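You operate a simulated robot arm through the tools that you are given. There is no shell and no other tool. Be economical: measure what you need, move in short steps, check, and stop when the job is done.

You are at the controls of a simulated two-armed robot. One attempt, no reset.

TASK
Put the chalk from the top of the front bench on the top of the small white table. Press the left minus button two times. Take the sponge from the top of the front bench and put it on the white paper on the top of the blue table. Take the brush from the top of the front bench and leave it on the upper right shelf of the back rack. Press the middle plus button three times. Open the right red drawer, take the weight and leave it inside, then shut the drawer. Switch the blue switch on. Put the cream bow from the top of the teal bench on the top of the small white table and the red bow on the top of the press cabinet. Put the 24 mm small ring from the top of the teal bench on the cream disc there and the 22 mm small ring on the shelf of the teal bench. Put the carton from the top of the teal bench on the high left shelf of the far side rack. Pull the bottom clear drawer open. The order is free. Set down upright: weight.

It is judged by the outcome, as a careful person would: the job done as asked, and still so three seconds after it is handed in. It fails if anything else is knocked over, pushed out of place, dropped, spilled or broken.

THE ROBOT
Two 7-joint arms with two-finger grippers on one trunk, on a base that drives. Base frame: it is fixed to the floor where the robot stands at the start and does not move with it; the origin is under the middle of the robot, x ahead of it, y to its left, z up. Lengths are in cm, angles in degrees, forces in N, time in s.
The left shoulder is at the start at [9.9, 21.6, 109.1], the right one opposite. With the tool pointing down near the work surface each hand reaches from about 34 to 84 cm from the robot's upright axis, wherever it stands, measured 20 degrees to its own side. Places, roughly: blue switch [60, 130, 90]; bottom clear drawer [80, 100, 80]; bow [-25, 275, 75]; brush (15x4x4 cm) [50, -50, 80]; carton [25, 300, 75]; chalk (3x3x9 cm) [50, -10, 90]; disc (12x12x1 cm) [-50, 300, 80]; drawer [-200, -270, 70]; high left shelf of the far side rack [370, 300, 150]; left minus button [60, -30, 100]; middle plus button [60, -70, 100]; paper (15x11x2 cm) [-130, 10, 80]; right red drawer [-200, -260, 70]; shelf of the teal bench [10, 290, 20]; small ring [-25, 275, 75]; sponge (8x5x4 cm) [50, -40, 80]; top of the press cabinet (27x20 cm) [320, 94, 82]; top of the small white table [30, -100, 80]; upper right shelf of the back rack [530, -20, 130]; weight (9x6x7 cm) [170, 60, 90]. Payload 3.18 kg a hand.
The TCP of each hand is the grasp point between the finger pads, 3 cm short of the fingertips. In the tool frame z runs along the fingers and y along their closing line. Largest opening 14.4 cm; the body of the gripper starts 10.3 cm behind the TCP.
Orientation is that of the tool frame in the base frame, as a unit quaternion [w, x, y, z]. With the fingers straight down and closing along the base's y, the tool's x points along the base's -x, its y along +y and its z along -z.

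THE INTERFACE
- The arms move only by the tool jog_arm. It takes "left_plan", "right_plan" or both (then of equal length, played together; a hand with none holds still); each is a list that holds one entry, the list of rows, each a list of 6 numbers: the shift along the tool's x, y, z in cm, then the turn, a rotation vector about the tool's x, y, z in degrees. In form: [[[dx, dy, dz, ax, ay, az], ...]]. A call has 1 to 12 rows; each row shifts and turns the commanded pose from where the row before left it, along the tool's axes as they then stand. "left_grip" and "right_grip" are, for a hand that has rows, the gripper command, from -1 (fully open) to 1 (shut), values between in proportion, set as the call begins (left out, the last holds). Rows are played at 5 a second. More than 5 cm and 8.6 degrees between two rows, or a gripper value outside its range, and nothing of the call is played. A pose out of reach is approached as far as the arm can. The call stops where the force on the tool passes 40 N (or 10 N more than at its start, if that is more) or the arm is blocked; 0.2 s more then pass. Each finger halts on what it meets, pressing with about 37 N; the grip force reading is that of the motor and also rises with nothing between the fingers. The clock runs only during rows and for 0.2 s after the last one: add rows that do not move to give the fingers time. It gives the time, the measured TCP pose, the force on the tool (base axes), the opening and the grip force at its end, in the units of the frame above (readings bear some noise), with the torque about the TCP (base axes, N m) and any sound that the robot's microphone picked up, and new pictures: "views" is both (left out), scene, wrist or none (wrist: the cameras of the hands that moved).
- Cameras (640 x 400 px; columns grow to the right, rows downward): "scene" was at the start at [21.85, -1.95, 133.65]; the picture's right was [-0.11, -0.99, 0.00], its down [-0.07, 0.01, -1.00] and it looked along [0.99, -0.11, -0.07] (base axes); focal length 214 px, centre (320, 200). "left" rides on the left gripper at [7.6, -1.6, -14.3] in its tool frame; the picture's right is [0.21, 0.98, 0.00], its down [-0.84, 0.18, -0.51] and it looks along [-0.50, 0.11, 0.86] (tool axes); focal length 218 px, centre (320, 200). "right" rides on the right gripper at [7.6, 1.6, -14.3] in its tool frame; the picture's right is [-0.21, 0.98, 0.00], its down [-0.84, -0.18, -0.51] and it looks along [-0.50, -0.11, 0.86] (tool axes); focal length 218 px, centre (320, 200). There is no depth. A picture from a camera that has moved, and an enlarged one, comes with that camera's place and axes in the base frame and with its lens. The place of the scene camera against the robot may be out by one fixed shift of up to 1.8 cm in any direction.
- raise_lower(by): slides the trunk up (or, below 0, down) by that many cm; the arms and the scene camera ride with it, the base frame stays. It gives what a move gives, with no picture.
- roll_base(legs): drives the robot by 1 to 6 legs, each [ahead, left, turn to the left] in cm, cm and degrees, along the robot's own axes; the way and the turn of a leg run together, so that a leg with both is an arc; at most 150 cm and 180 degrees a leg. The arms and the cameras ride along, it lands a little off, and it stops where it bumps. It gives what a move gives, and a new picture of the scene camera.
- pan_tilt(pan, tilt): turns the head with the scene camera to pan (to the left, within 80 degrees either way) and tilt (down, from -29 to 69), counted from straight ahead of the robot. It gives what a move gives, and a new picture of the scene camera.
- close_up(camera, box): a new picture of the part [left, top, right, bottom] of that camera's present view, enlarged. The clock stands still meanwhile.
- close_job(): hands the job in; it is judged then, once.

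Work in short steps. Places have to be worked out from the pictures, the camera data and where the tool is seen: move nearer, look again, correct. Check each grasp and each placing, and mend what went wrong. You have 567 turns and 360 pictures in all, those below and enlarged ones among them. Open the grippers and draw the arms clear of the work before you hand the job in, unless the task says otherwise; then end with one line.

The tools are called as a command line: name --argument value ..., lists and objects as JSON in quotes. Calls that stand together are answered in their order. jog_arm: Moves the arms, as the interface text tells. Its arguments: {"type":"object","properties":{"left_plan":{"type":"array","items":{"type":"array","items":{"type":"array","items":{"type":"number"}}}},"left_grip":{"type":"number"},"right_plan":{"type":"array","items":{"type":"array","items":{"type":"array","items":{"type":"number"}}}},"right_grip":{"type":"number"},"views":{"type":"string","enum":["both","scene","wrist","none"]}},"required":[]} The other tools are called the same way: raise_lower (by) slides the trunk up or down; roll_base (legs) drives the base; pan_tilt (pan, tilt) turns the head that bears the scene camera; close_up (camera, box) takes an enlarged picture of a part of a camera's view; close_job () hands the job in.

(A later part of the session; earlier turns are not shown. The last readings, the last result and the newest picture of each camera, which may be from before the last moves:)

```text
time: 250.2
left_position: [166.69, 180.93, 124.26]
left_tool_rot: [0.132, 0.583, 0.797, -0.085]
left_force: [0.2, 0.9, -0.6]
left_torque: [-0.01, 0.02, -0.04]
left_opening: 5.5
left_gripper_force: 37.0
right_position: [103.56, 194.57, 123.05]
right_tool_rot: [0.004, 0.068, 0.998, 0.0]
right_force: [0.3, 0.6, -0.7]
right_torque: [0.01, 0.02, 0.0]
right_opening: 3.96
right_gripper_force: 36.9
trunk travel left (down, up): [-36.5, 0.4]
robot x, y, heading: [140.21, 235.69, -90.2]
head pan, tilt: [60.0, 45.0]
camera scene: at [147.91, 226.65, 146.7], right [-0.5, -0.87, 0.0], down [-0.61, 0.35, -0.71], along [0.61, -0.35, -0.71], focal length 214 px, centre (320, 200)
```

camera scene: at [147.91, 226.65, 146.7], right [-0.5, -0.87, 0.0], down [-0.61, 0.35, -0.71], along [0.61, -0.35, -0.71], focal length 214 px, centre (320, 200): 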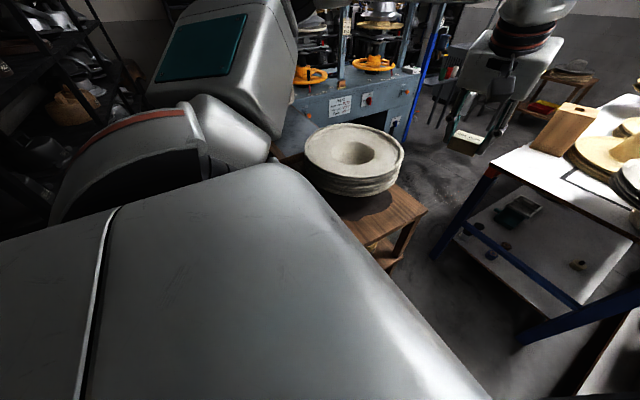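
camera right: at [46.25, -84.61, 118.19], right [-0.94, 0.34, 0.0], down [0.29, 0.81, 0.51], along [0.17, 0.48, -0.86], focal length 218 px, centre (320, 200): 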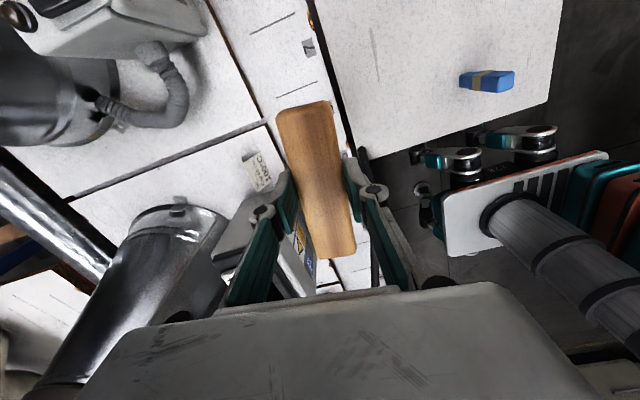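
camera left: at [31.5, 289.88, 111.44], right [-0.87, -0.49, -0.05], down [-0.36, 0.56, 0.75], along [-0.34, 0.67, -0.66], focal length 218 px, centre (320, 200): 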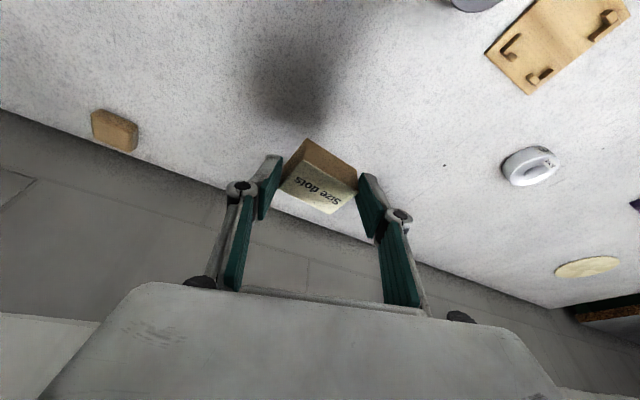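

Path beside the stand looks clear; strafe 120 cm along.

roll_base --legs '[[0, 60, 0], [0, 60, 0]]'

pan_tilt --pan 70 --tilt 10

pan_tilt --pan 20 --tilt 25

```text
time: 261.3
left_position: [286.38, 179.61, 124.41]
left_tool_rot: [0.131, 0.588, 0.793, -0.088]
left_force: [0.3, 0.0, -0.1]
left_torque: [0.01, 0.05, 0.0]
left_opening: 5.48
left_gripper_force: 36.8
right_position: [223.3, 193.97, 123.1]
right_tool_rot: [0.004, 0.073, 0.997, 0.0]
right_force: [-0.6, -0.8, -1.7]
right_torque: [0.0, 0.03, -0.01]
right_opening: 3.91
right_gripper_force: 37.3
trunk travel left (down, up): [-36.5, 0.4]
robot x, y, heading: [260.31, 234.52, -90.6]
head pan, tilt: [60.0, 45.0]
camera scene: at [268.12, 225.57, 146.7], right [-0.51, -0.86, 0.0], down [-0.61, 0.36, -0.71], along [0.61, -0.36, -0.71], focal length 214 px, centre (320, 200)
```

scene: 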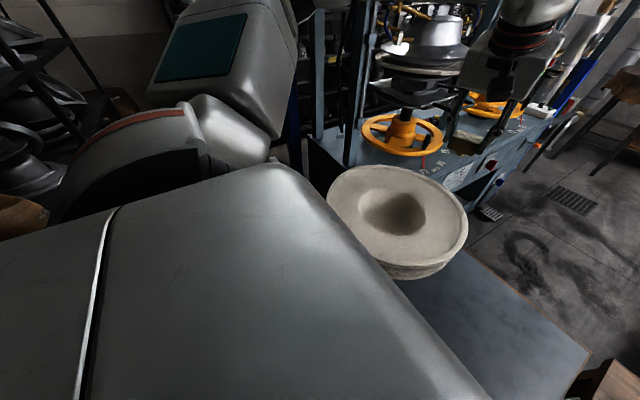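

```text
time: 262.3
left_position: [286.44, 179.65, 124.41]
left_tool_rot: [0.131, 0.588, 0.793, -0.088]
left_force: [0.5, 0.3, -0.1]
left_torque: [0.04, 0.02, 0.02]
left_opening: 5.47
left_gripper_force: 36.7
right_position: [223.51, 193.99, 123.02]
right_tool_rot: [0.003, 0.073, 0.997, -0.001]
right_force: [0.1, -0.3, -0.6]
right_torque: [-0.01, 0.01, 0.01]
right_opening: 3.92
right_gripper_force: 36.9
trunk travel left (down, up): [-36.5, 0.4]
robot x, y, heading: [260.48, 234.95, -90.7]
head pan, tilt: [70.0, 10.0]
camera scene: at [269.82, 226.43, 152.18], right [-0.35, -0.93, 0.0], down [-0.16, 0.06, -0.98], along [0.92, -0.35, -0.17], focal length 214 px, centre (320, 200)
```

scene: 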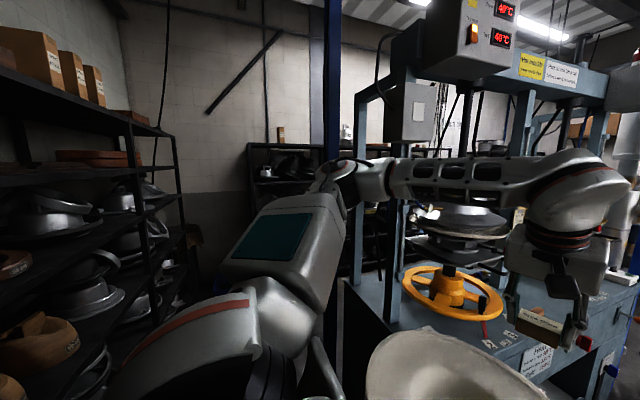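

```text
time: 263.5
left_position: [286.31, 179.71, 124.33]
left_tool_rot: [0.131, 0.588, 0.794, -0.087]
left_force: [0.7, 0.1, 0.0]
left_torque: [0.01, -0.01, -0.01]
left_opening: 5.48
left_gripper_force: 36.9
right_position: [223.39, 193.98, 122.99]
right_tool_rot: [0.003, 0.073, 0.997, 0.0]
right_force: [0.2, -0.7, -1.5]
right_torque: [0.0, 0.0, -0.01]
right_opening: 3.91
right_gripper_force: 37.5
trunk travel left (down, up): [-36.5, 0.4]
robot x, y, heading: [260.1, 234.79, -90.6]
head pan, tilt: [20.0, 25.0]
camera scene: at [264.16, 221.03, 149.76], right [-0.94, -0.33, 0.0], down [-0.14, 0.4, -0.91], along [0.3, -0.86, -0.42], focal length 214 px, centre (320, 200)
```

scene: 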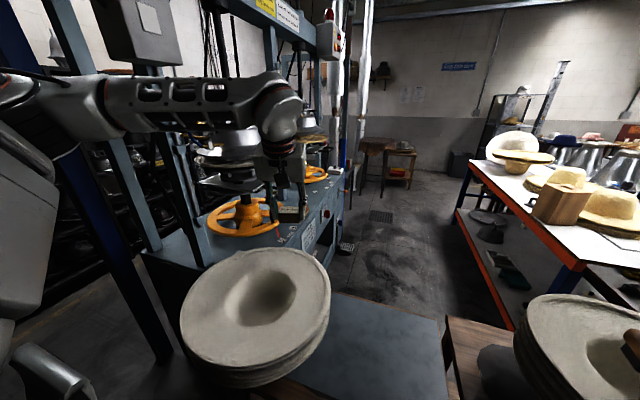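

Take a careful look ahead-left toward the press side gap.

pan_tilt --pan 45 --tilt 30

close_up --camera "left" --box '[0, 0, 640, 400]'

```text
time: 264.4
left_position: [286.4, 179.57, 124.44]
left_tool_rot: [0.131, 0.588, 0.793, -0.088]
left_force: [-0.2, 0.6, -0.8]
left_torque: [0.01, -0.01, 0.0]
left_opening: 5.49
left_gripper_force: 36.6
right_position: [223.46, 194.04, 123.18]
right_tool_rot: [0.004, 0.073, 0.997, 0.0]
right_force: [0.5, 0.1, -2.0]
right_torque: [0.04, 0.02, 0.0]
right_opening: 3.89
right_gripper_force: 36.8
trunk travel left (down, up): [-36.5, 0.4]
robot x, y, heading: [260.13, 234.38, -90.7]
head pan, tilt: [45.0, 30.0]
camera scene: at [267.42, 223.24, 148.96], right [-0.72, -0.7, 0.0], down [-0.35, 0.36, -0.87], along [0.6, -0.62, -0.5], focal length 214 px, centre (320, 200)
```

scene: 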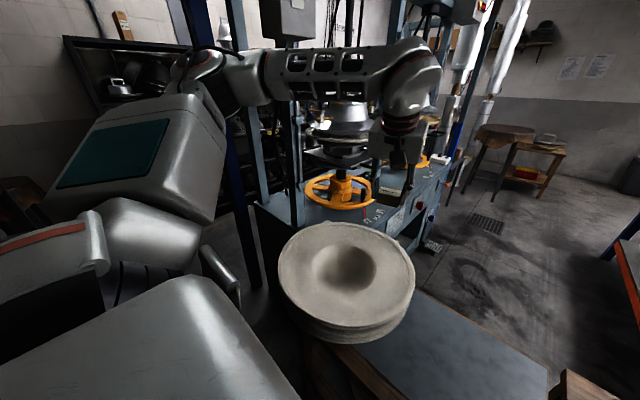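

```text
1.00 times, centred on (320, 200) of left (not enlarged: the box is as wide or as high as the picture)
camera zoom: at [281.3, 190.36, 135.41], right [0.88, 0.48, -0.05], down [0.35, -0.57, 0.75], along [0.33, -0.67, -0.66], focal length 218 px, centre (320, 200)
```

zoom: 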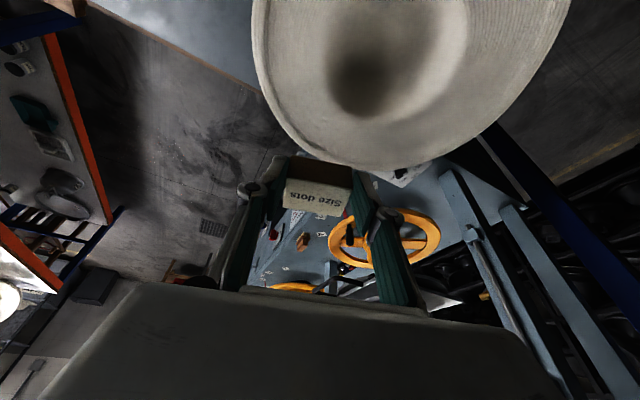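

The press side is at y≈172 and a blue pipe at ≈[383,179]. Retract the left hand a bit and continue sideways to x≈370.

jog_arm --left_plan '[[[3.5, 1.3, -2, 0, 0, 0], [3.5, 1.3, -2, 0, 0, 0], [3.5, 1.3, -2, 0, 0, 0]]]' --views "none"

roll_base --legs '[[0, 60, 0.6], [0, 50, 0]]'

pan_tilt --pan 80 --tilt 10

pan_tilt --pan 35 --tilt 15

```text
time: 265.2
left_position: [286.59, 192.29, 126.97]
left_tool_rot: [0.13, 0.588, 0.794, -0.088]
left_force: [-0.7, 1.0, 0.6]
left_torque: [-0.04, 0.0, -0.03]
left_opening: 5.48
left_gripper_force: 36.5
right_position: [223.35, 194.18, 123.02]
right_tool_rot: [0.003, 0.073, 0.997, 0.0]
right_force: [1.6, 0.0, -0.6]
right_torque: [-0.07, 0.04, -0.03]
right_opening: 3.92
right_gripper_force: 37.5
trunk travel left (down, up): [-36.5, 0.4]
robot x, y, heading: [260.32, 234.63, -90.8]
head pan, tilt: [45.0, 30.0]
```

```text
time: 275.5
left_position: [397.18, 192.07, 126.97]
left_tool_rot: [0.132, 0.584, 0.796, -0.086]
left_force: [0.6, 0.2, -0.3]
left_torque: [-0.02, 0.05, -0.03]
left_opening: 5.49
left_gripper_force: 37.0
right_position: [334.1, 193.37, 122.99]
right_tool_rot: [0.004, 0.068, 0.998, 0.0]
right_force: [-0.1, -0.6, -0.8]
right_torque: [-0.01, 0.01, -0.01]
right_opening: 3.89
right_gripper_force: 36.4
trunk travel left (down, up): [-36.5, 0.4]
robot x, y, heading: [370.5, 234.4, -90.0]
head pan, tilt: [45.0, 30.0]
camera scene: at [377.76, 223.02, 148.96], right [-0.71, -0.71, 0.0], down [-0.35, 0.35, -0.87], along [0.61, -0.61, -0.5], focal length 214 px, centre (320, 200)
```

scene: 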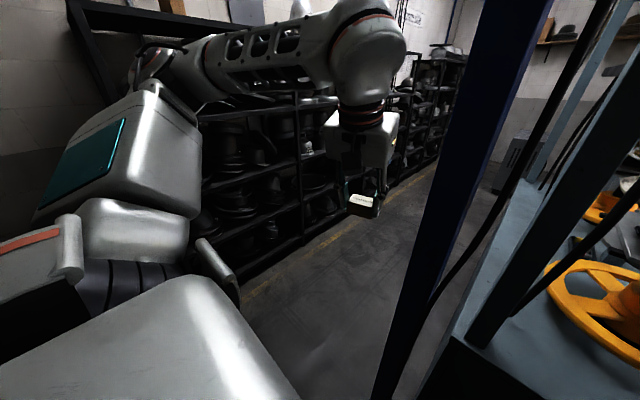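

```text
time: 276.5
left_position: [397.22, 192.14, 126.85]
left_tool_rot: [0.131, 0.584, 0.796, -0.087]
left_force: [0.0, 0.2, -0.2]
left_torque: [0.04, -0.03, -0.01]
left_opening: 5.44
left_gripper_force: 36.8
right_position: [334.03, 193.32, 123.0]
right_tool_rot: [0.004, 0.068, 0.998, 0.0]
right_force: [0.7, -0.7, -1.6]
right_torque: [0.01, 0.0, 0.0]
right_opening: 3.94
right_gripper_force: 37.0
trunk travel left (down, up): [-36.5, 0.4]
robot x, y, heading: [370.49, 234.54, -90.1]
head pan, tilt: [80.0, 10.0]
camera scene: at [380.53, 227.79, 152.19], right [-0.18, -0.98, 0.0], down [-0.17, 0.03, -0.98], along [0.97, -0.17, -0.17], focal length 214 px, centre (320, 200)
```

scene: 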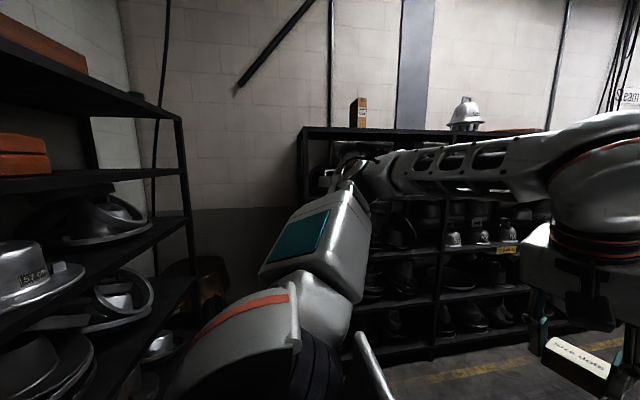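

```text
time: 277.6
left_position: [397.23, 192.07, 127.0]
left_tool_rot: [0.132, 0.584, 0.797, -0.086]
left_force: [-0.2, -0.1, -0.4]
left_torque: [-0.01, 0.0, -0.01]
left_opening: 5.46
left_gripper_force: 36.3
right_position: [334.07, 193.24, 122.96]
right_tool_rot: [0.004, 0.068, 0.998, 0.0]
right_force: [-0.2, -0.6, -1.1]
right_torque: [0.03, 0.01, -0.01]
right_opening: 3.9
right_gripper_force: 36.9
trunk travel left (down, up): [-36.5, 0.4]
robot x, y, heading: [370.56, 233.91, -90.4]
head pan, tilt: [35.0, 15.0]
camera scene: at [376.71, 221.77, 151.38], right [-0.82, -0.57, 0.0], down [-0.15, 0.21, -0.97], along [0.55, -0.79, -0.26], focal length 214 px, centre (320, 200)
```

scene: 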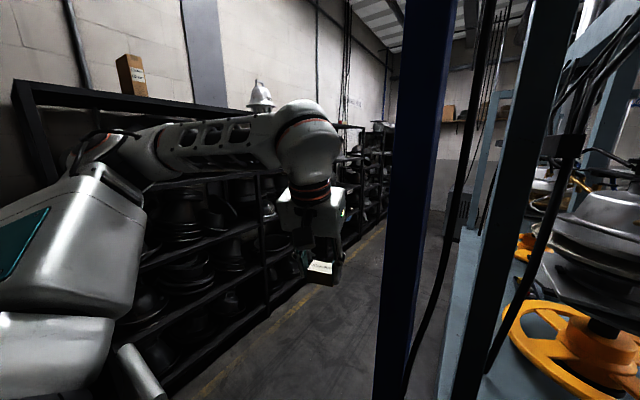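

Move on to the open area behind the press (x≈445) and turn to face the far side rack.

roll_base --legs '[[18, 75, 0]]'

roll_base --legs '[[0, 0, 90]]'

```text
time: 281.9
left_position: [441.81, 181.03, 127.05]
left_tool_rot: [0.133, 0.586, 0.795, -0.086]
left_force: [0.0, 0.9, -0.4]
left_torque: [0.0, 0.04, -0.01]
left_opening: 5.48
left_gripper_force: 36.6
right_position: [378.22, 182.76, 122.99]
right_tool_rot: [0.009, 0.077, 0.997, 0.0]
right_force: [0.1, 0.1, -0.5]
right_torque: [0.03, -0.01, 0.01]
right_opening: 3.9
right_gripper_force: 37.2
trunk travel left (down, up): [-36.5, 0.4]
robot x, y, heading: [415.81, 223.55, -90.6]
head pan, tilt: [35.0, 15.0]
stopped in leg 1: the robot was blocked; the commanded pose is now the measured one
camera scene: at [421.38, 210.96, 151.42], right [-0.82, -0.57, 0.0], down [-0.14, 0.21, -0.97], along [0.55, -0.8, -0.26], focal length 214 px, centre (320, 200)
```

scene: 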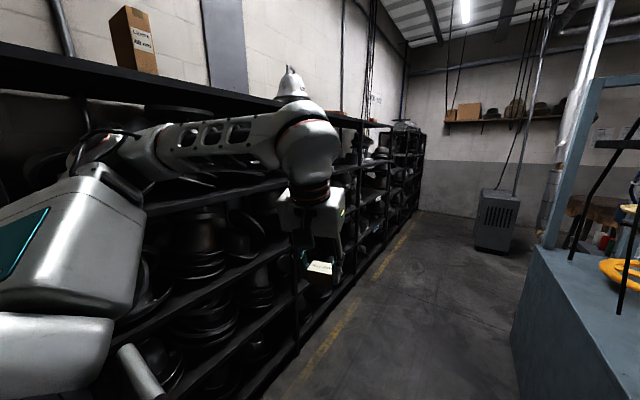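

```text
time: 282.8
left_position: [442.29, 181.97, 127.12]
left_tool_rot: [0.135, 0.579, 0.799, -0.085]
left_force: [0.3, 0.0, -0.8]
left_torque: [0.0, 0.0, -0.01]
left_opening: 5.44
left_gripper_force: 37.1
right_position: [378.26, 182.71, 123.0]
right_tool_rot: [0.012, 0.071, 0.997, -0.001]
right_force: [-0.9, 0.6, -0.5]
right_torque: [-0.03, 0.01, -0.01]
right_opening: 3.92
right_gripper_force: 36.8
trunk travel left (down, up): [-36.5, 0.4]
robot x, y, heading: [415.08, 223.4, -89.4]
head pan, tilt: [35.0, 15.0]
stopped in leg 1: the robot was blocked; the commanded pose is now the measured one
camera scene: at [421.24, 211.46, 151.45], right [-0.81, -0.58, 0.0], down [-0.15, 0.21, -0.97], along [0.56, -0.79, -0.25], focal length 214 px, centre (320, 200)
```

scene: 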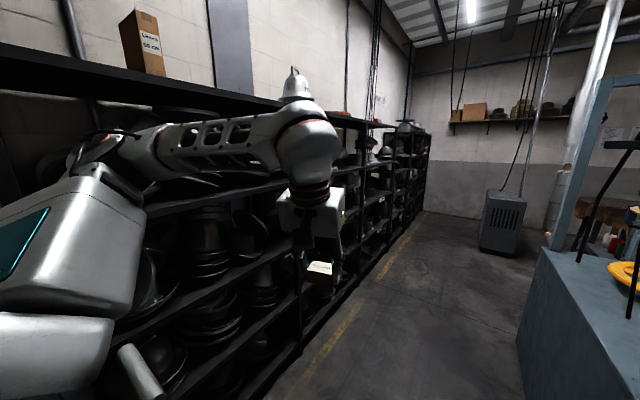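

I was blocked: the right hand (brush) met the blue pipe. Back away from it first, then pass, and check the brush.

roll_base --legs '[[-13, -2, 0]]'

close_up --camera "right" --box '[0, 0, 640, 400]'

```text
time: 284.1
left_position: [440.59, 194.32, 126.82]
left_tool_rot: [0.132, 0.579, 0.8, -0.085]
left_force: [-0.2, 0.2, -0.5]
left_torque: [-0.05, 0.03, 0.01]
left_opening: 5.45
left_gripper_force: 37.2
right_position: [376.86, 194.92, 123.05]
right_tool_rot: [0.008, 0.07, 0.998, 0.002]
right_force: [-0.3, 0.1, -1.1]
right_torque: [-0.04, -0.02, 0.01]
right_opening: 3.91
right_gripper_force: 37.1
trunk travel left (down, up): [-36.5, 0.4]
robot x, y, heading: [413.54, 236.35, -89.5]
head pan, tilt: [35.0, 15.0]
camera scene: at [419.77, 223.74, 151.38], right [-0.81, -0.58, 0.0], down [-0.15, 0.21, -0.97], along [0.56, -0.79, -0.26], focal length 214 px, centre (320, 200)
```

scene: 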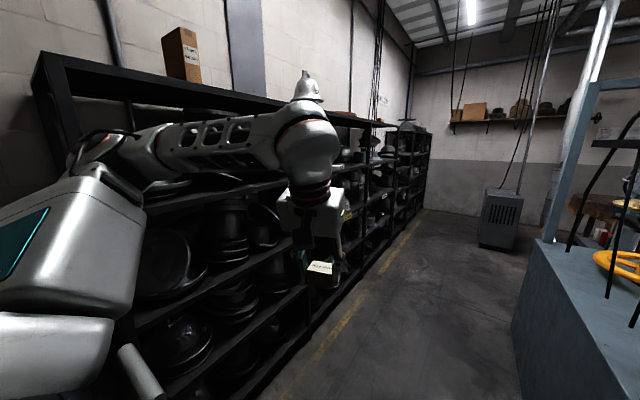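

```text
1.00 times, centred on (320, 200) of right (not enlarged: the box is as wide or as high as the picture)
camera zoom: at [369.25, 197.73, 137.1], right [0.34, 0.94, 0.01], down [0.8, -0.3, 0.52], along [0.49, -0.17, -0.85], focal length 218 px, centre (320, 200)
```

zoom: 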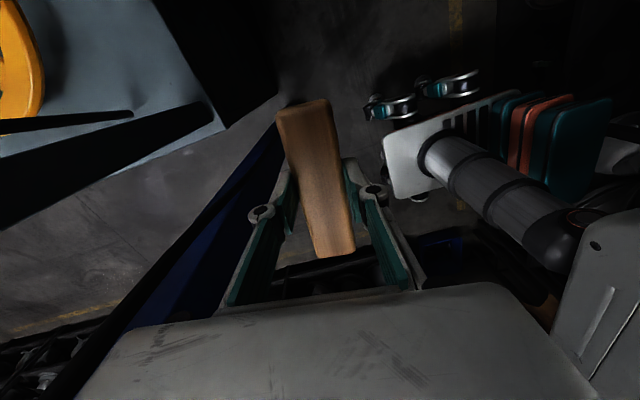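

Brush still secure. Bring the right hand inward for clearance, then move past the pipe and forward into the open space.

jog_arm --right_plan '[[[-3.5, 0.5, 0, 0, 0, 0], [-3.5, 0.5, 0, 0, 0, 0], [-3.5, 0.5, 0, 0, 0, 0], [-3.5, 0.5, 0, 0, 0, 0]]]' --views "none"

roll_base --legs '[[0, 22, -0.6], [34, 0, 0]]'

```text
time: 285.1
left_position: [440.79, 194.23, 126.92]
left_tool_rot: [0.131, 0.579, 0.8, -0.086]
left_force: [0.7, 0.7, 0.2]
left_torque: [-0.01, 0.02, 0.0]
left_opening: 5.51
left_gripper_force: 37.3
right_position: [391.24, 194.99, 123.19]
right_tool_rot: [0.009, 0.069, 0.998, 0.002]
right_force: [1.4, 0.3, -1.3]
right_torque: [-0.02, 0.05, -0.02]
right_opening: 3.94
right_gripper_force: 37.0
trunk travel left (down, up): [-36.5, 0.4]
robot x, y, heading: [413.08, 236.08, -89.3]
head pan, tilt: [35.0, 15.0]
```

```text
time: 289.1
left_position: [462.63, 170.98, 127.78]
left_tool_rot: [0.133, 0.593, 0.788, -0.101]
left_force: [0.8, -0.3, -0.5]
left_torque: [0.06, 0.05, -0.02]
left_opening: 5.45
left_gripper_force: 37.1
right_position: [412.78, 174.67, 124.28]
right_tool_rot: [0.0, 0.076, 0.997, -0.018]
right_force: [-0.4, -0.1, -0.9]
right_torque: [0.06, 0.01, 0.01]
right_opening: 3.95
right_gripper_force: 37.2
trunk travel left (down, up): [-36.5, 0.4]
robot x, y, heading: [435.4, 211.04, -91.7]
head pan, tilt: [35.0, 15.0]
stopped in leg 2: the robot was blocked; the commanded pose is now the measured one
camera scene: at [443.19, 201.94, 151.62], right [-0.84, -0.55, 0.02], down [-0.15, 0.19, -0.97], along [0.53, -0.81, -0.24], focal length 214 px, centre (320, 200)
```

scene: 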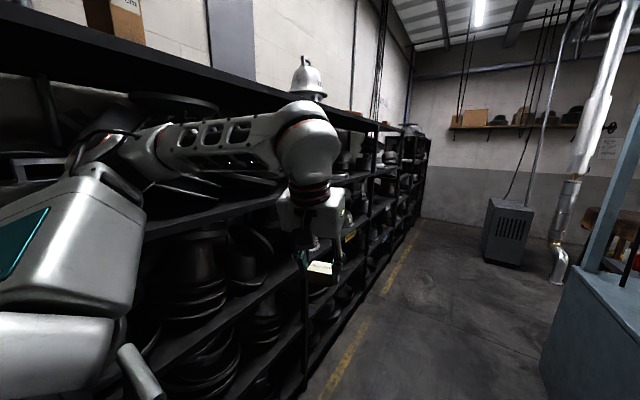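

The left elbow met the back rack. Ease off, then extend both hands forward to narrow the elbows before going down the corridor.

roll_base --legs '[[-8, -4, 1.5]]'

jog_arm --left_plan '[[[-4, -1.4, 0.8, 0, 0, 0], [-4, -1.4, 0.8, 0, 0, 0], [-4, -1.4, 0.8, 0, 0, 0], [-4, -1.4, 0.8, 0, 0, 0], [-4, -1.4, 0.8, 0, 0, 0], [-4, -1.4, 0.8, 0, 0, 0], [-4, -1.4, 0.8, 0, 0, 0]]]' --right_plan '[[[-0.6, -4, 0, 0, 0, 0], [-0.6, -4, 0, 0, 0, 0], [-0.6, -4, 0, 0, 0, 0], [-0.6, -4, 0, 0, 0, 0], [-0.6, -4, 0, 0, 0, 0], [-0.6, -4, 0, 0, 0, 0], [-0.6, -4, 0, 0, 0, 0]]]' --views "scene"

```text
time: 290.2
left_position: [458.5, 176.48, 126.87]
left_tool_rot: [0.132, 0.58, 0.799, -0.086]
left_force: [-0.9, 0.2, -0.2]
left_torque: [0.01, -0.06, 0.05]
left_opening: 5.46
left_gripper_force: 37.7
right_position: [408.72, 178.01, 122.49]
right_tool_rot: [0.006, 0.061, 0.998, 0.003]
right_force: [-0.9, 0.8, -1.5]
right_torque: [0.04, -0.1, -0.02]
right_opening: 3.91
right_gripper_force: 37.2
trunk travel left (down, up): [-36.5, 0.4]
robot x, y, heading: [431.62, 218.26, -89.5]
head pan, tilt: [35.0, 15.0]
camera scene: at [437.65, 205.85, 151.38], right [-0.81, -0.58, 0.0], down [-0.15, 0.21, -0.97], along [0.56, -0.79, -0.26], focal length 214 px, centre (320, 200)
```

scene: 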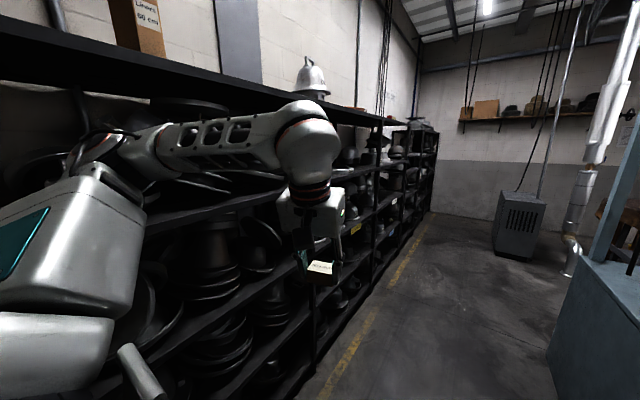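

```text
time: 292.0
left_position: [458.59, 147.83, 130.53]
left_tool_rot: [0.137, 0.577, 0.8, -0.087]
left_force: [-1.1, 3.9, 2.2]
left_torque: [-0.32, -0.09, 0.0]
left_opening: 5.48
left_gripper_force: 36.9
right_position: [409.63, 151.02, 122.92]
right_tool_rot: [0.004, 0.059, 0.998, -0.002]
right_force: [-1.9, 3.5, 1.1]
right_torque: [-0.38, -0.12, 0.02]
right_opening: 3.92
right_gripper_force: 37.1
trunk travel left (down, up): [-36.5, 0.4]
robot x, y, heading: [431.5, 218.43, -89.3]
head pan, tilt: [35.0, 15.0]
stopped in row 7 (left hand): the arm was blocked; the commanded pose is now the measured one
camera scene: at [437.72, 207.5, 151.54], right [-0.81, -0.58, 0.0], down [-0.15, 0.2, -0.97], along [0.56, -0.79, -0.25], focal length 214 px, centre (320, 200)
```

scene: 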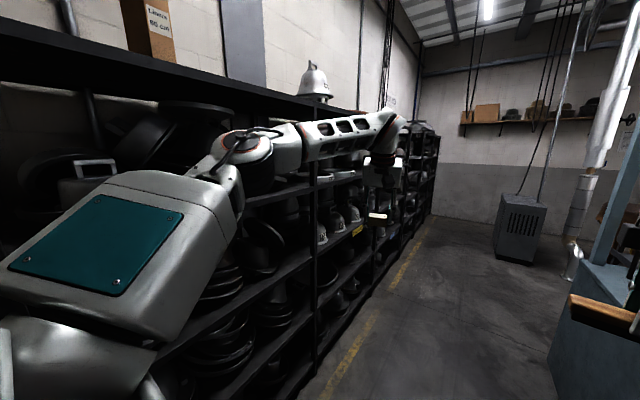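

The left elbow is close to the rack; shift 10 cm away from it (toward the press) and check the view.

roll_base --legs '[[0, -9, 0]]'

pan_tilt --pan 70 --tilt 15

pan_tilt --pan -50 --tilt 25

```text
time: 293.0
left_position: [456.62, 146.55, 129.51]
left_tool_rot: [0.13, 0.577, 0.802, -0.083]
left_force: [0.0, -0.3, 0.0]
left_torque: [0.01, 0.02, 0.01]
left_opening: 5.48
left_gripper_force: 37.1
right_position: [409.0, 149.7, 121.79]
right_tool_rot: [0.001, 0.047, 0.999, 0.007]
right_force: [0.2, 0.6, -1.5]
right_torque: [-0.01, 0.0, 0.03]
right_opening: 3.91
right_gripper_force: 36.8
trunk travel left (down, up): [-36.5, 0.4]
robot x, y, heading: [428.48, 218.17, -89.2]
head pan, tilt: [35.0, 15.0]
stopped in leg 1: the robot was blocked; the commanded pose is now the measured one
camera scene: at [435.66, 205.9, 151.38], right [-0.81, -0.59, 0.0], down [-0.15, 0.21, -0.97], along [0.57, -0.78, -0.26], focal length 214 px, centre (320, 200)
```

scene: 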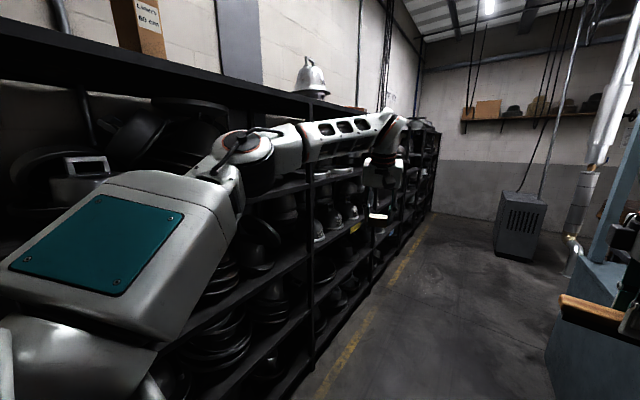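

```text
time: 294.0
left_position: [456.59, 146.4, 129.45]
left_tool_rot: [0.13, 0.577, 0.802, -0.084]
left_force: [0.0, 0.0, -0.4]
left_torque: [0.01, 0.0, -0.03]
left_opening: 5.46
left_gripper_force: 36.8
right_position: [408.83, 149.8, 121.76]
right_tool_rot: [0.001, 0.048, 0.999, 0.006]
right_force: [0.2, -0.1, -1.0]
right_torque: [0.03, 0.0, -0.01]
right_opening: 3.94
right_gripper_force: 36.4
trunk travel left (down, up): [-36.5, 0.4]
robot x, y, heading: [428.88, 218.65, -88.9]
head pan, tilt: [70.0, 15.0]
camera scene: at [439.1, 210.34, 151.35], right [-0.33, -0.94, 0.0], down [-0.25, 0.09, -0.97], along [0.91, -0.32, -0.26], focal length 214 px, centre (320, 200)
```

scene: 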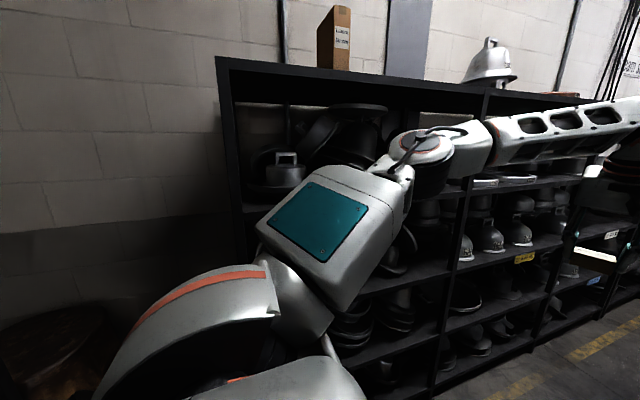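

```text
time: 296.0
left_position: [456.61, 146.39, 129.53]
left_tool_rot: [0.131, 0.578, 0.801, -0.083]
left_force: [-1.0, -0.5, -0.3]
left_torque: [0.05, -0.01, -0.01]
left_opening: 5.46
left_gripper_force: 36.7
right_position: [408.92, 149.73, 121.63]
right_tool_rot: [0.0, 0.049, 0.999, 0.008]
right_force: [0.4, -0.2, -1.4]
right_torque: [0.01, -0.02, -0.01]
right_opening: 3.88
right_gripper_force: 36.9
trunk travel left (down, up): [-36.5, 0.4]
robot x, y, heading: [428.9, 218.67, -89.2]
head pan, tilt: [-50.0, 25.0]
camera scene: at [423.33, 207.36, 149.77], right [-0.66, 0.76, 0.0], down [0.32, 0.28, -0.91], along [-0.69, -0.59, -0.42], focal length 214 px, centre (320, 200)
```

scene: 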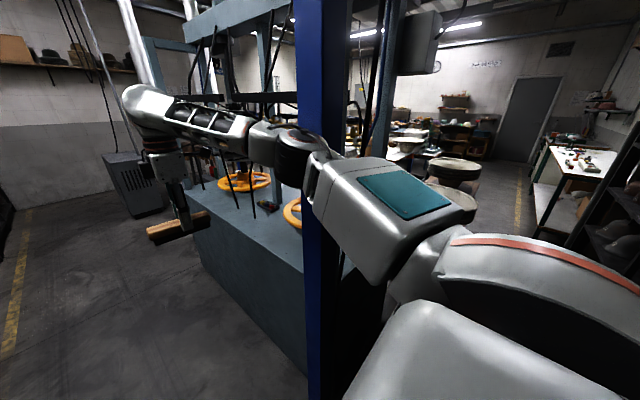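

The right elbow is at the pipe. Shift 6 cm left and drive ahead down the corridor with arms extended.

roll_base --legs '[[0, 7, 0], [30, 0, -0.8]]'

```text
time: 299.0
left_position: [462.24, 115.92, 129.64]
left_tool_rot: [0.131, 0.584, 0.797, -0.083]
left_force: [0.0, 0.6, 0.1]
left_torque: [0.02, -0.02, 0.04]
left_opening: 5.46
left_gripper_force: 37.4
right_position: [414.6, 119.99, 121.62]
right_tool_rot: [0.002, 0.057, 0.998, 0.007]
right_force: [-0.2, -0.2, -1.3]
right_torque: [0.0, 0.04, 0.01]
right_opening: 3.89
right_gripper_force: 36.9
trunk travel left (down, up): [-36.5, 0.4]
robot x, y, heading: [435.93, 188.7, -90.0]
head pan, tilt: [-50.0, 25.0]
camera scene: at [429.91, 177.41, 149.75], right [-0.64, 0.77, 0.0], down [0.32, 0.27, -0.91], along [-0.69, -0.58, -0.42], focal length 214 px, centre (320, 200)
```

scene: 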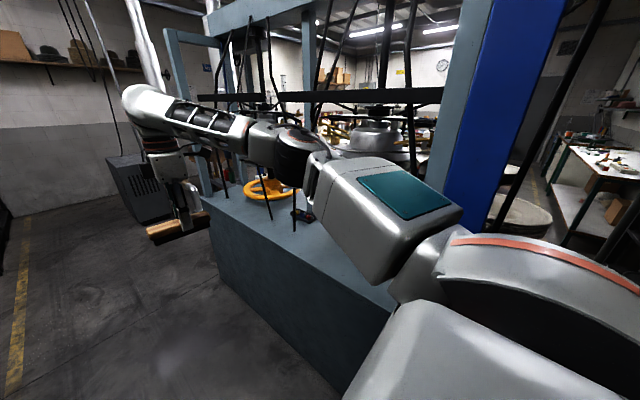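

Past the pipe. Continue down the corridor.

roll_base --legs '[[80, 0, 0]]'

pan_tilt --pan 55 --tilt 15

pan_tilt --pan 0 --tilt 20

```text
time: 303.3
left_position: [461.81, 34.38, 129.59]
left_tool_rot: [0.131, 0.586, 0.795, -0.083]
left_force: [0.7, 0.3, 0.6]
left_torque: [0.03, -0.01, -0.02]
left_opening: 5.47
left_gripper_force: 36.7
right_position: [414.11, 38.65, 121.58]
right_tool_rot: [0.003, 0.058, 0.998, 0.007]
right_force: [0.7, 0.0, -1.9]
right_torque: [0.0, 0.01, 0.01]
right_opening: 3.95
right_gripper_force: 37.1
trunk travel left (down, up): [-36.5, 0.4]
robot x, y, heading: [435.79, 106.31, -90.2]
head pan, tilt: [-50.0, 25.0]
camera scene: at [429.72, 95.94, 149.75], right [-0.64, 0.77, 0.0], down [0.32, 0.27, -0.91], along [-0.7, -0.58, -0.42], focal length 214 px, centre (320, 200)
```

scene: 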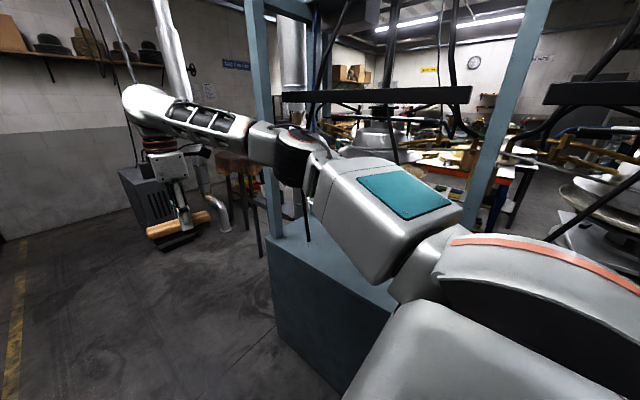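

```text
time: 305.1
left_position: [461.73, 34.44, 129.64]
left_tool_rot: [0.132, 0.585, 0.796, -0.085]
left_force: [0.2, -1.1, -0.3]
left_torque: [0.02, 0.01, -0.02]
left_opening: 5.47
left_gripper_force: 36.9
right_position: [414.21, 38.53, 121.8]
right_tool_rot: [0.002, 0.058, 0.998, 0.007]
right_force: [-0.2, 0.7, -1.6]
right_torque: [0.02, -0.05, 0.01]
right_opening: 3.91
right_gripper_force: 37.4
trunk travel left (down, up): [-36.5, 0.4]
robot x, y, heading: [435.93, 106.99, -90.3]
head pan, tilt: [55.0, 15.0]
camera scene: at [444.43, 96.47, 151.38], right [-0.58, -0.82, 0.0], down [-0.21, 0.15, -0.97], along [0.79, -0.56, -0.26], focal length 214 px, centre (320, 200)
```

scene: 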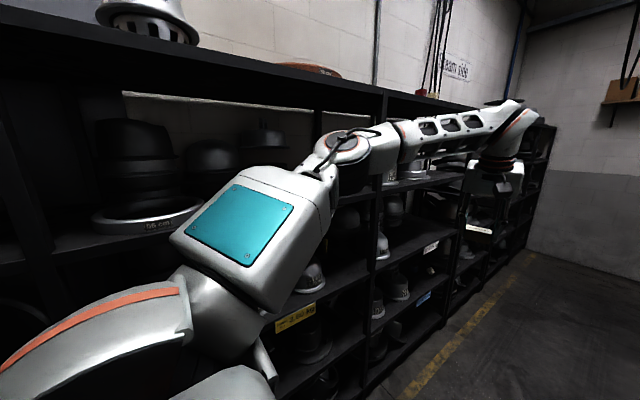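

```text
time: 306.4
left_position: [461.84, 34.31, 129.54]
left_tool_rot: [0.131, 0.586, 0.795, -0.084]
left_force: [-0.1, 0.9, -0.4]
left_torque: [0.01, -0.02, 0.02]
left_opening: 5.47
left_gripper_force: 36.7
right_position: [414.18, 38.57, 121.72]
right_tool_rot: [0.002, 0.059, 0.998, 0.007]
right_force: [-0.4, -0.3, -1.0]
right_torque: [0.01, 0.03, -0.01]
right_opening: 3.89
right_gripper_force: 37.1
trunk travel left (down, up): [-36.5, 0.4]
robot x, y, heading: [436.08, 106.53, -90.3]
head pan, tilt: [0.0, 20.0]
camera scene: at [436.77, 92.55, 150.56], right [-1.0, 0.0, 0.0], down [0.0, 0.34, -0.94], along [0.0, -0.94, -0.34], focal length 214 px, centre (320, 200)
```

scene: 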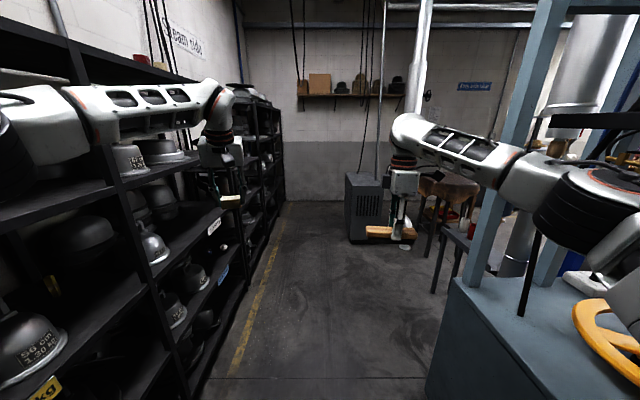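

Continue to y≈15, then shift right to x≈400 where there is room to turn toward the back rack.

roll_base --legs '[[90, 0, 0], [0, -38, 0], [0, 0, 90]]'

pan_tilt --pan 0 --tilt 5

```text
time: 313.9
left_position: [431.61, -55.79, 129.4]
left_tool_rot: [0.125, 0.583, 0.798, -0.086]
left_force: [0.3, 0.0, -0.1]
left_torque: [0.01, 0.03, 0.02]
left_opening: 5.45
left_gripper_force: 37.3
right_position: [383.47, -51.62, 122.04]
right_tool_rot: [-0.005, 0.058, 0.998, 0.007]
right_force: [0.4, -0.4, -2.3]
right_torque: [0.01, 0.03, -0.01]
right_opening: 3.92
right_gripper_force: 36.4
trunk travel left (down, up): [-36.5, 0.4]
robot x, y, heading: [403.8, 17.16, -90.1]
head pan, tilt: [0.0, 20.0]
stopped in leg 2: the robot was blocked; the commanded pose is now the measured one
camera scene: at [406.5, 2.35, 150.58], right [-1.0, 0.0, 0.01], down [-0.01, 0.34, -0.94], along [-0.01, -0.94, -0.34], focal length 214 px, centre (320, 200)
```

scene: 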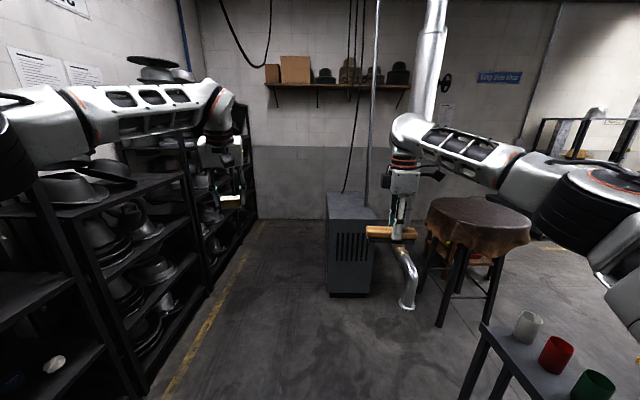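

```text
time: 314.7
left_position: [431.31, -55.78, 129.0]
left_tool_rot: [0.124, 0.584, 0.798, -0.087]
left_force: [-0.2, -0.1, -0.3]
left_torque: [-0.01, 0.0, -0.01]
left_opening: 5.47
left_gripper_force: 37.5
right_position: [383.66, -51.64, 121.89]
right_tool_rot: [-0.004, 0.057, 0.998, 0.007]
right_force: [0.2, -0.5, -1.1]
right_torque: [0.02, 0.02, -0.01]
right_opening: 3.91
right_gripper_force: 36.8
trunk travel left (down, up): [-36.5, 0.4]
robot x, y, heading: [403.35, 17.0, -90.2]
head pan, tilt: [0.0, 5.0]
camera scene: at [406.56, 2.44, 152.95], right [-1.0, 0.0, 0.02], down [-0.01, 0.09, -1.0], along [0.0, -1.0, -0.09], focal length 214 px, centre (320, 200)
```

scene: 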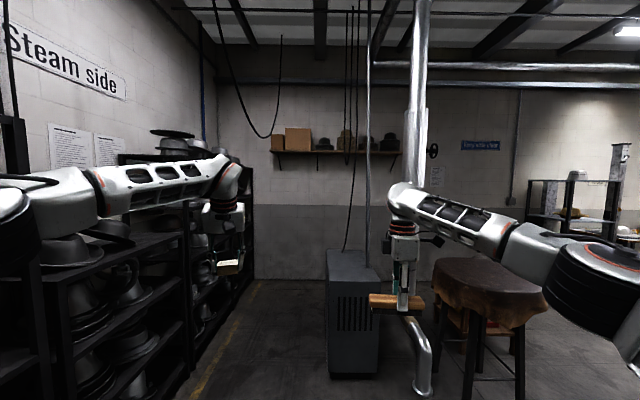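

Blocked on the right at x≈404; look to the right side.

pan_tilt --pan -70 --tilt 25

```text
time: 316.1
left_position: [431.46, -55.82, 129.06]
left_tool_rot: [0.125, 0.584, 0.798, -0.087]
left_force: [0.2, 1.2, -0.3]
left_torque: [0.01, 0.0, -0.01]
left_opening: 5.46
left_gripper_force: 37.3
right_position: [383.6, -51.58, 122.05]
right_tool_rot: [-0.005, 0.058, 0.998, 0.008]
right_force: [0.0, -0.3, -1.2]
right_torque: [-0.02, 0.02, 0.02]
right_opening: 3.9
right_gripper_force: 37.1
trunk travel left (down, up): [-36.5, 0.4]
robot x, y, heading: [403.48, 16.3, -90.0]
head pan, tilt: [-70.0, 25.0]
camera scene: at [397.87, 8.48, 149.86], right [-0.34, 0.94, 0.01], down [0.38, 0.15, -0.91], along [-0.86, -0.31, -0.41], focal length 214 px, centre (320, 200)
```

scene: 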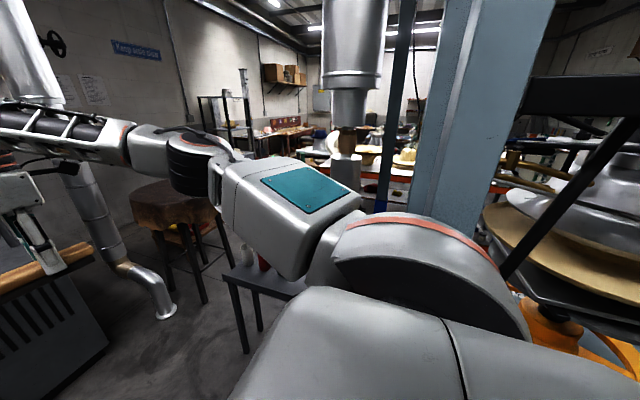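

A press upright stands by my right shoulder. Move slightly left, ahead to y≈−46, retract the hands, and turn to face the rack.

roll_base --legs '[[0, 12, 0], [62, 0, 0]]'

jog_arm --left_plan '[[[4, 1.4, -0.8, 0, 0, 0], [4, 1.4, -0.8, 0, 0, 0], [4, 1.4, -0.8, 0, 0, 0], [4, 1.4, -0.8, 0, 0, 0], [4, 1.4, -0.8, 0, 0, 0], [4, 1.4, -0.8, 0, 0, 0]]]' --right_plan '[[[0.6, 4, 0, 0, 0, 0], [0.6, 4, 0, 0, 0, 0], [0.6, 4, 0, 0, 0, 0], [0.6, 4, 0, 0, 0, 0], [0.6, 4, 0, 0, 0, 0], [0.6, 4, 0, 0, 0, 0]]]' --views "none"

roll_base --legs '[[0, 0, 90]]'

pan_tilt --pan 10 --tilt 12

```text
time: 320.9
left_position: [439.88, -119.11, 129.59]
left_tool_rot: [0.132, 0.59, 0.792, -0.086]
left_force: [0.7, 0.1, -0.3]
left_torque: [0.03, -0.03, 0.04]
left_opening: 5.47
left_gripper_force: 37.0
right_position: [392.28, -114.27, 121.79]
right_tool_rot: [0.002, 0.065, 0.998, 0.007]
right_force: [-0.3, 0.2, -1.0]
right_torque: [0.03, 0.0, 0.02]
right_opening: 3.93
right_gripper_force: 36.7
trunk travel left (down, up): [-36.5, 0.4]
robot x, y, heading: [414.56, -46.11, -90.8]
head pan, tilt: [-70.0, 25.0]
camera scene: at [407.01, -54.26, 149.75], right [-0.33, 0.95, 0.0], down [0.4, 0.14, -0.91], along [-0.86, -0.3, -0.42], focal length 214 px, centre (320, 200)
```

scene: 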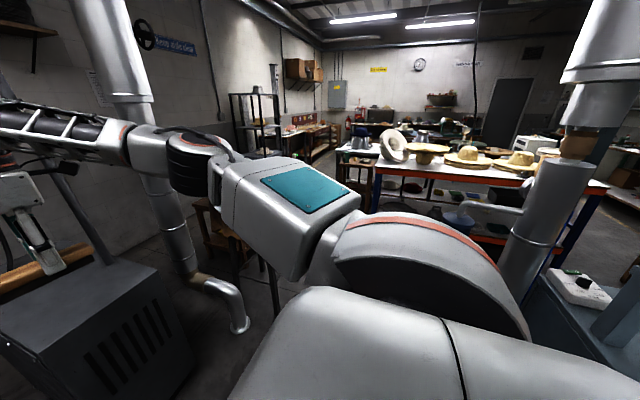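

```text
time: 322.4
left_position: [440.94, -93.01, 127.05]
left_tool_rot: [0.131, 0.59, 0.792, -0.086]
left_force: [-0.9, 0.3, 0.1]
left_torque: [-0.01, -0.02, 0.0]
left_opening: 5.47
left_gripper_force: 37.4
right_position: [391.87, -89.73, 122.06]
right_tool_rot: [0.002, 0.065, 0.998, 0.006]
right_force: [0.4, 1.5, -0.3]
right_torque: [-0.04, 0.03, 0.0]
right_opening: 3.93
right_gripper_force: 37.2
trunk travel left (down, up): [-36.5, 0.4]
robot x, y, heading: [414.74, -46.21, -90.8]
head pan, tilt: [-70.0, 25.0]
```

```text
time: 326.6
left_position: [461.97, -19.92, 126.87]
left_tool_rot: [0.152, -0.146, 0.977, 0.033]
left_force: [0.5, -0.3, 1.1]
left_torque: [0.01, 0.01, 0.01]
left_opening: 5.45
left_gripper_force: 37.0
right_position: [458.69, -68.92, 121.95]
right_tool_rot: [-0.004, -0.661, 0.751, 0.006]
right_force: [0.4, 0.2, -0.6]
right_torque: [-0.02, -0.01, 0.0]
right_opening: 3.93
right_gripper_force: 36.6
trunk travel left (down, up): [-36.5, 0.4]
robot x, y, heading: [414.49, -46.0, -0.6]
head pan, tilt: [-70.0, 25.0]
camera scene: at [422.91, -55.88, 149.76], right [-0.94, -0.33, 0.0], down [-0.14, 0.4, -0.91], along [0.3, -0.86, -0.42], focal length 214 px, centre (320, 200)
```

scene: 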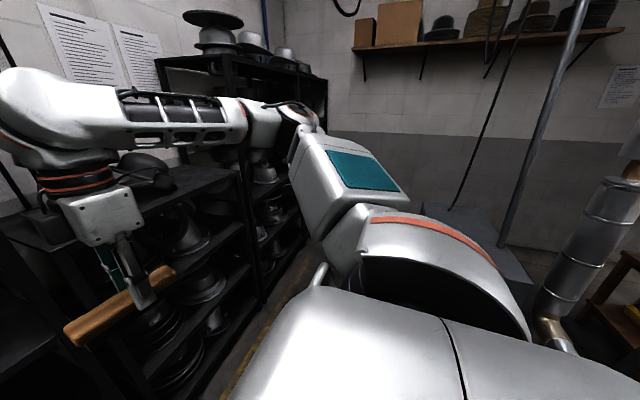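

```text
time: 328.1
left_position: [461.89, -20.06, 126.97]
left_tool_rot: [0.153, -0.145, 0.977, 0.033]
left_force: [0.4, -1.0, -0.1]
left_torque: [0.0, 0.03, -0.01]
left_opening: 5.43
left_gripper_force: 37.2
right_position: [458.8, -69.0, 121.87]
right_tool_rot: [-0.003, -0.66, 0.751, 0.006]
right_force: [-0.1, -0.6, -1.2]
right_torque: [-0.01, -0.01, -0.05]
right_opening: 3.89
right_gripper_force: 37.5
trunk travel left (down, up): [-36.5, 0.4]
robot x, y, heading: [414.84, -46.36, -0.8]
head pan, tilt: [10.0, 12.0]
camera scene: at [429.06, -45.69, 151.87], right [0.16, -0.99, 0.0], down [-0.21, -0.03, -0.98], along [0.97, 0.16, -0.21], focal length 214 px, centre (320, 200)
```

scene: 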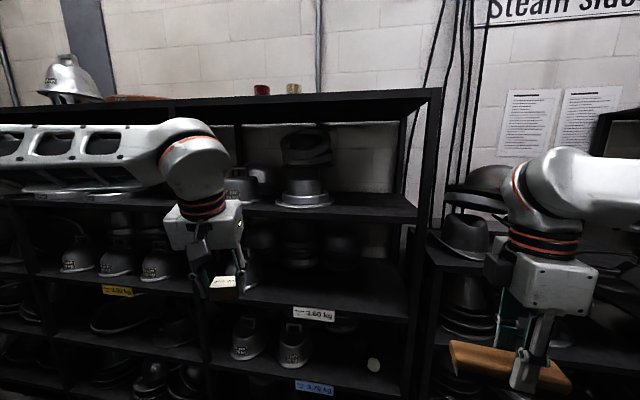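

The upper right shelf (z≈130) has a metal block with free space to its right. Enlarge to plan.

close_up --camera "scene" --box '[220, 90, 440, 228]'

```text
2.90 times, centred on (330, 159) of scene
camera zoom: at [429.06, -45.69, 151.87], right [0.16, -0.99, 0.0], down [-0.21, -0.03, -0.98], along [0.97, 0.16, -0.21], focal length 622 px, centre (291, 319)
```

zoom: 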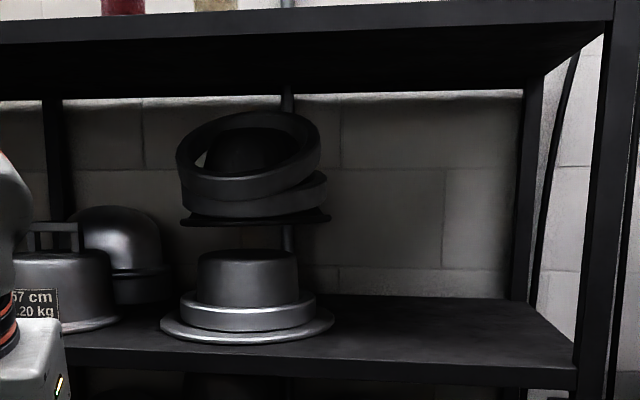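

Shelf z≈130, front x≈505, headroom to ~164, free spot at y≈−53. I pitch the right tool forward ~50° so it can enter under the top shelf.

jog_arm --right_plan '[[[0, 0, 0, 0, 0, -8], [0, 0, 0, 8.3, 0, 0], [0, 0, 0, 8.3, 0, 0], [0, 0, 0, 8.3, 0, 0], [0, 0, 0, 8.3, 0, 0], [0, 0, 0, 8.3, 0, 0], [0, 0, 0, 8.3, 0, 0]]]' --views "both"

```text
time: 329.7
left_position: [462.05, -19.95, 126.83]
left_tool_rot: [0.152, -0.146, 0.977, 0.033]
left_force: [0.9, -0.2, -0.7]
left_torque: [0.0, 0.05, 0.02]
left_opening: 5.49
left_gripper_force: 36.8
right_position: [462.58, -67.87, 123.9]
right_tool_rot: [-0.297, 0.647, -0.64, 0.29]
right_force: [0.1, -0.7, -0.7]
right_torque: [-0.04, 0.05, -0.01]
right_opening: 3.92
right_gripper_force: 36.7
right hand out of reach, approached as far as the arm can: row 6, 7
trunk travel left (down, up): [-36.5, 0.4]
robot x, y, heading: [414.59, -46.47, -0.3]
head pan, tilt: [10.0, 12.0]
camera scene: at [429.15, -45.63, 151.86], right [0.16, -0.99, 0.0], down [-0.21, -0.03, -0.98], along [0.97, 0.16, -0.21], focal length 214 px, centre (320, 200)
camera right: at [451.01, -75.57, 132.0], right [-0.64, 0.2, -0.74], down [-0.28, 0.84, 0.47], along [0.71, 0.51, -0.48], focal length 218 px, centre (320, 200)
```

scene: 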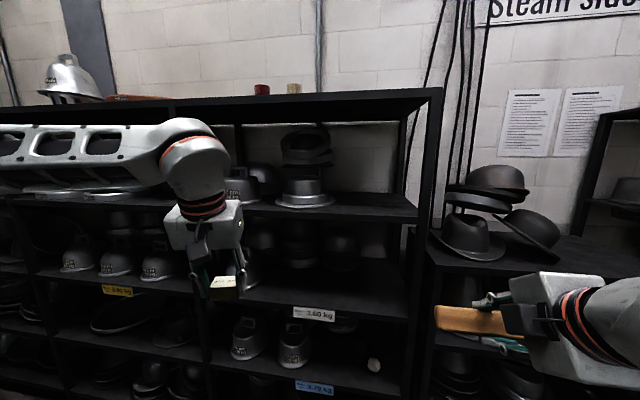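
right: 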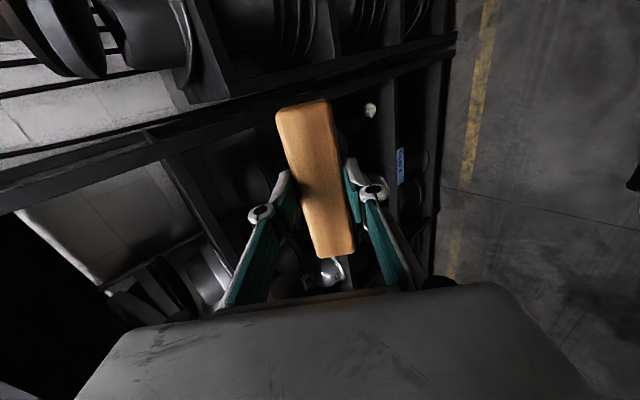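

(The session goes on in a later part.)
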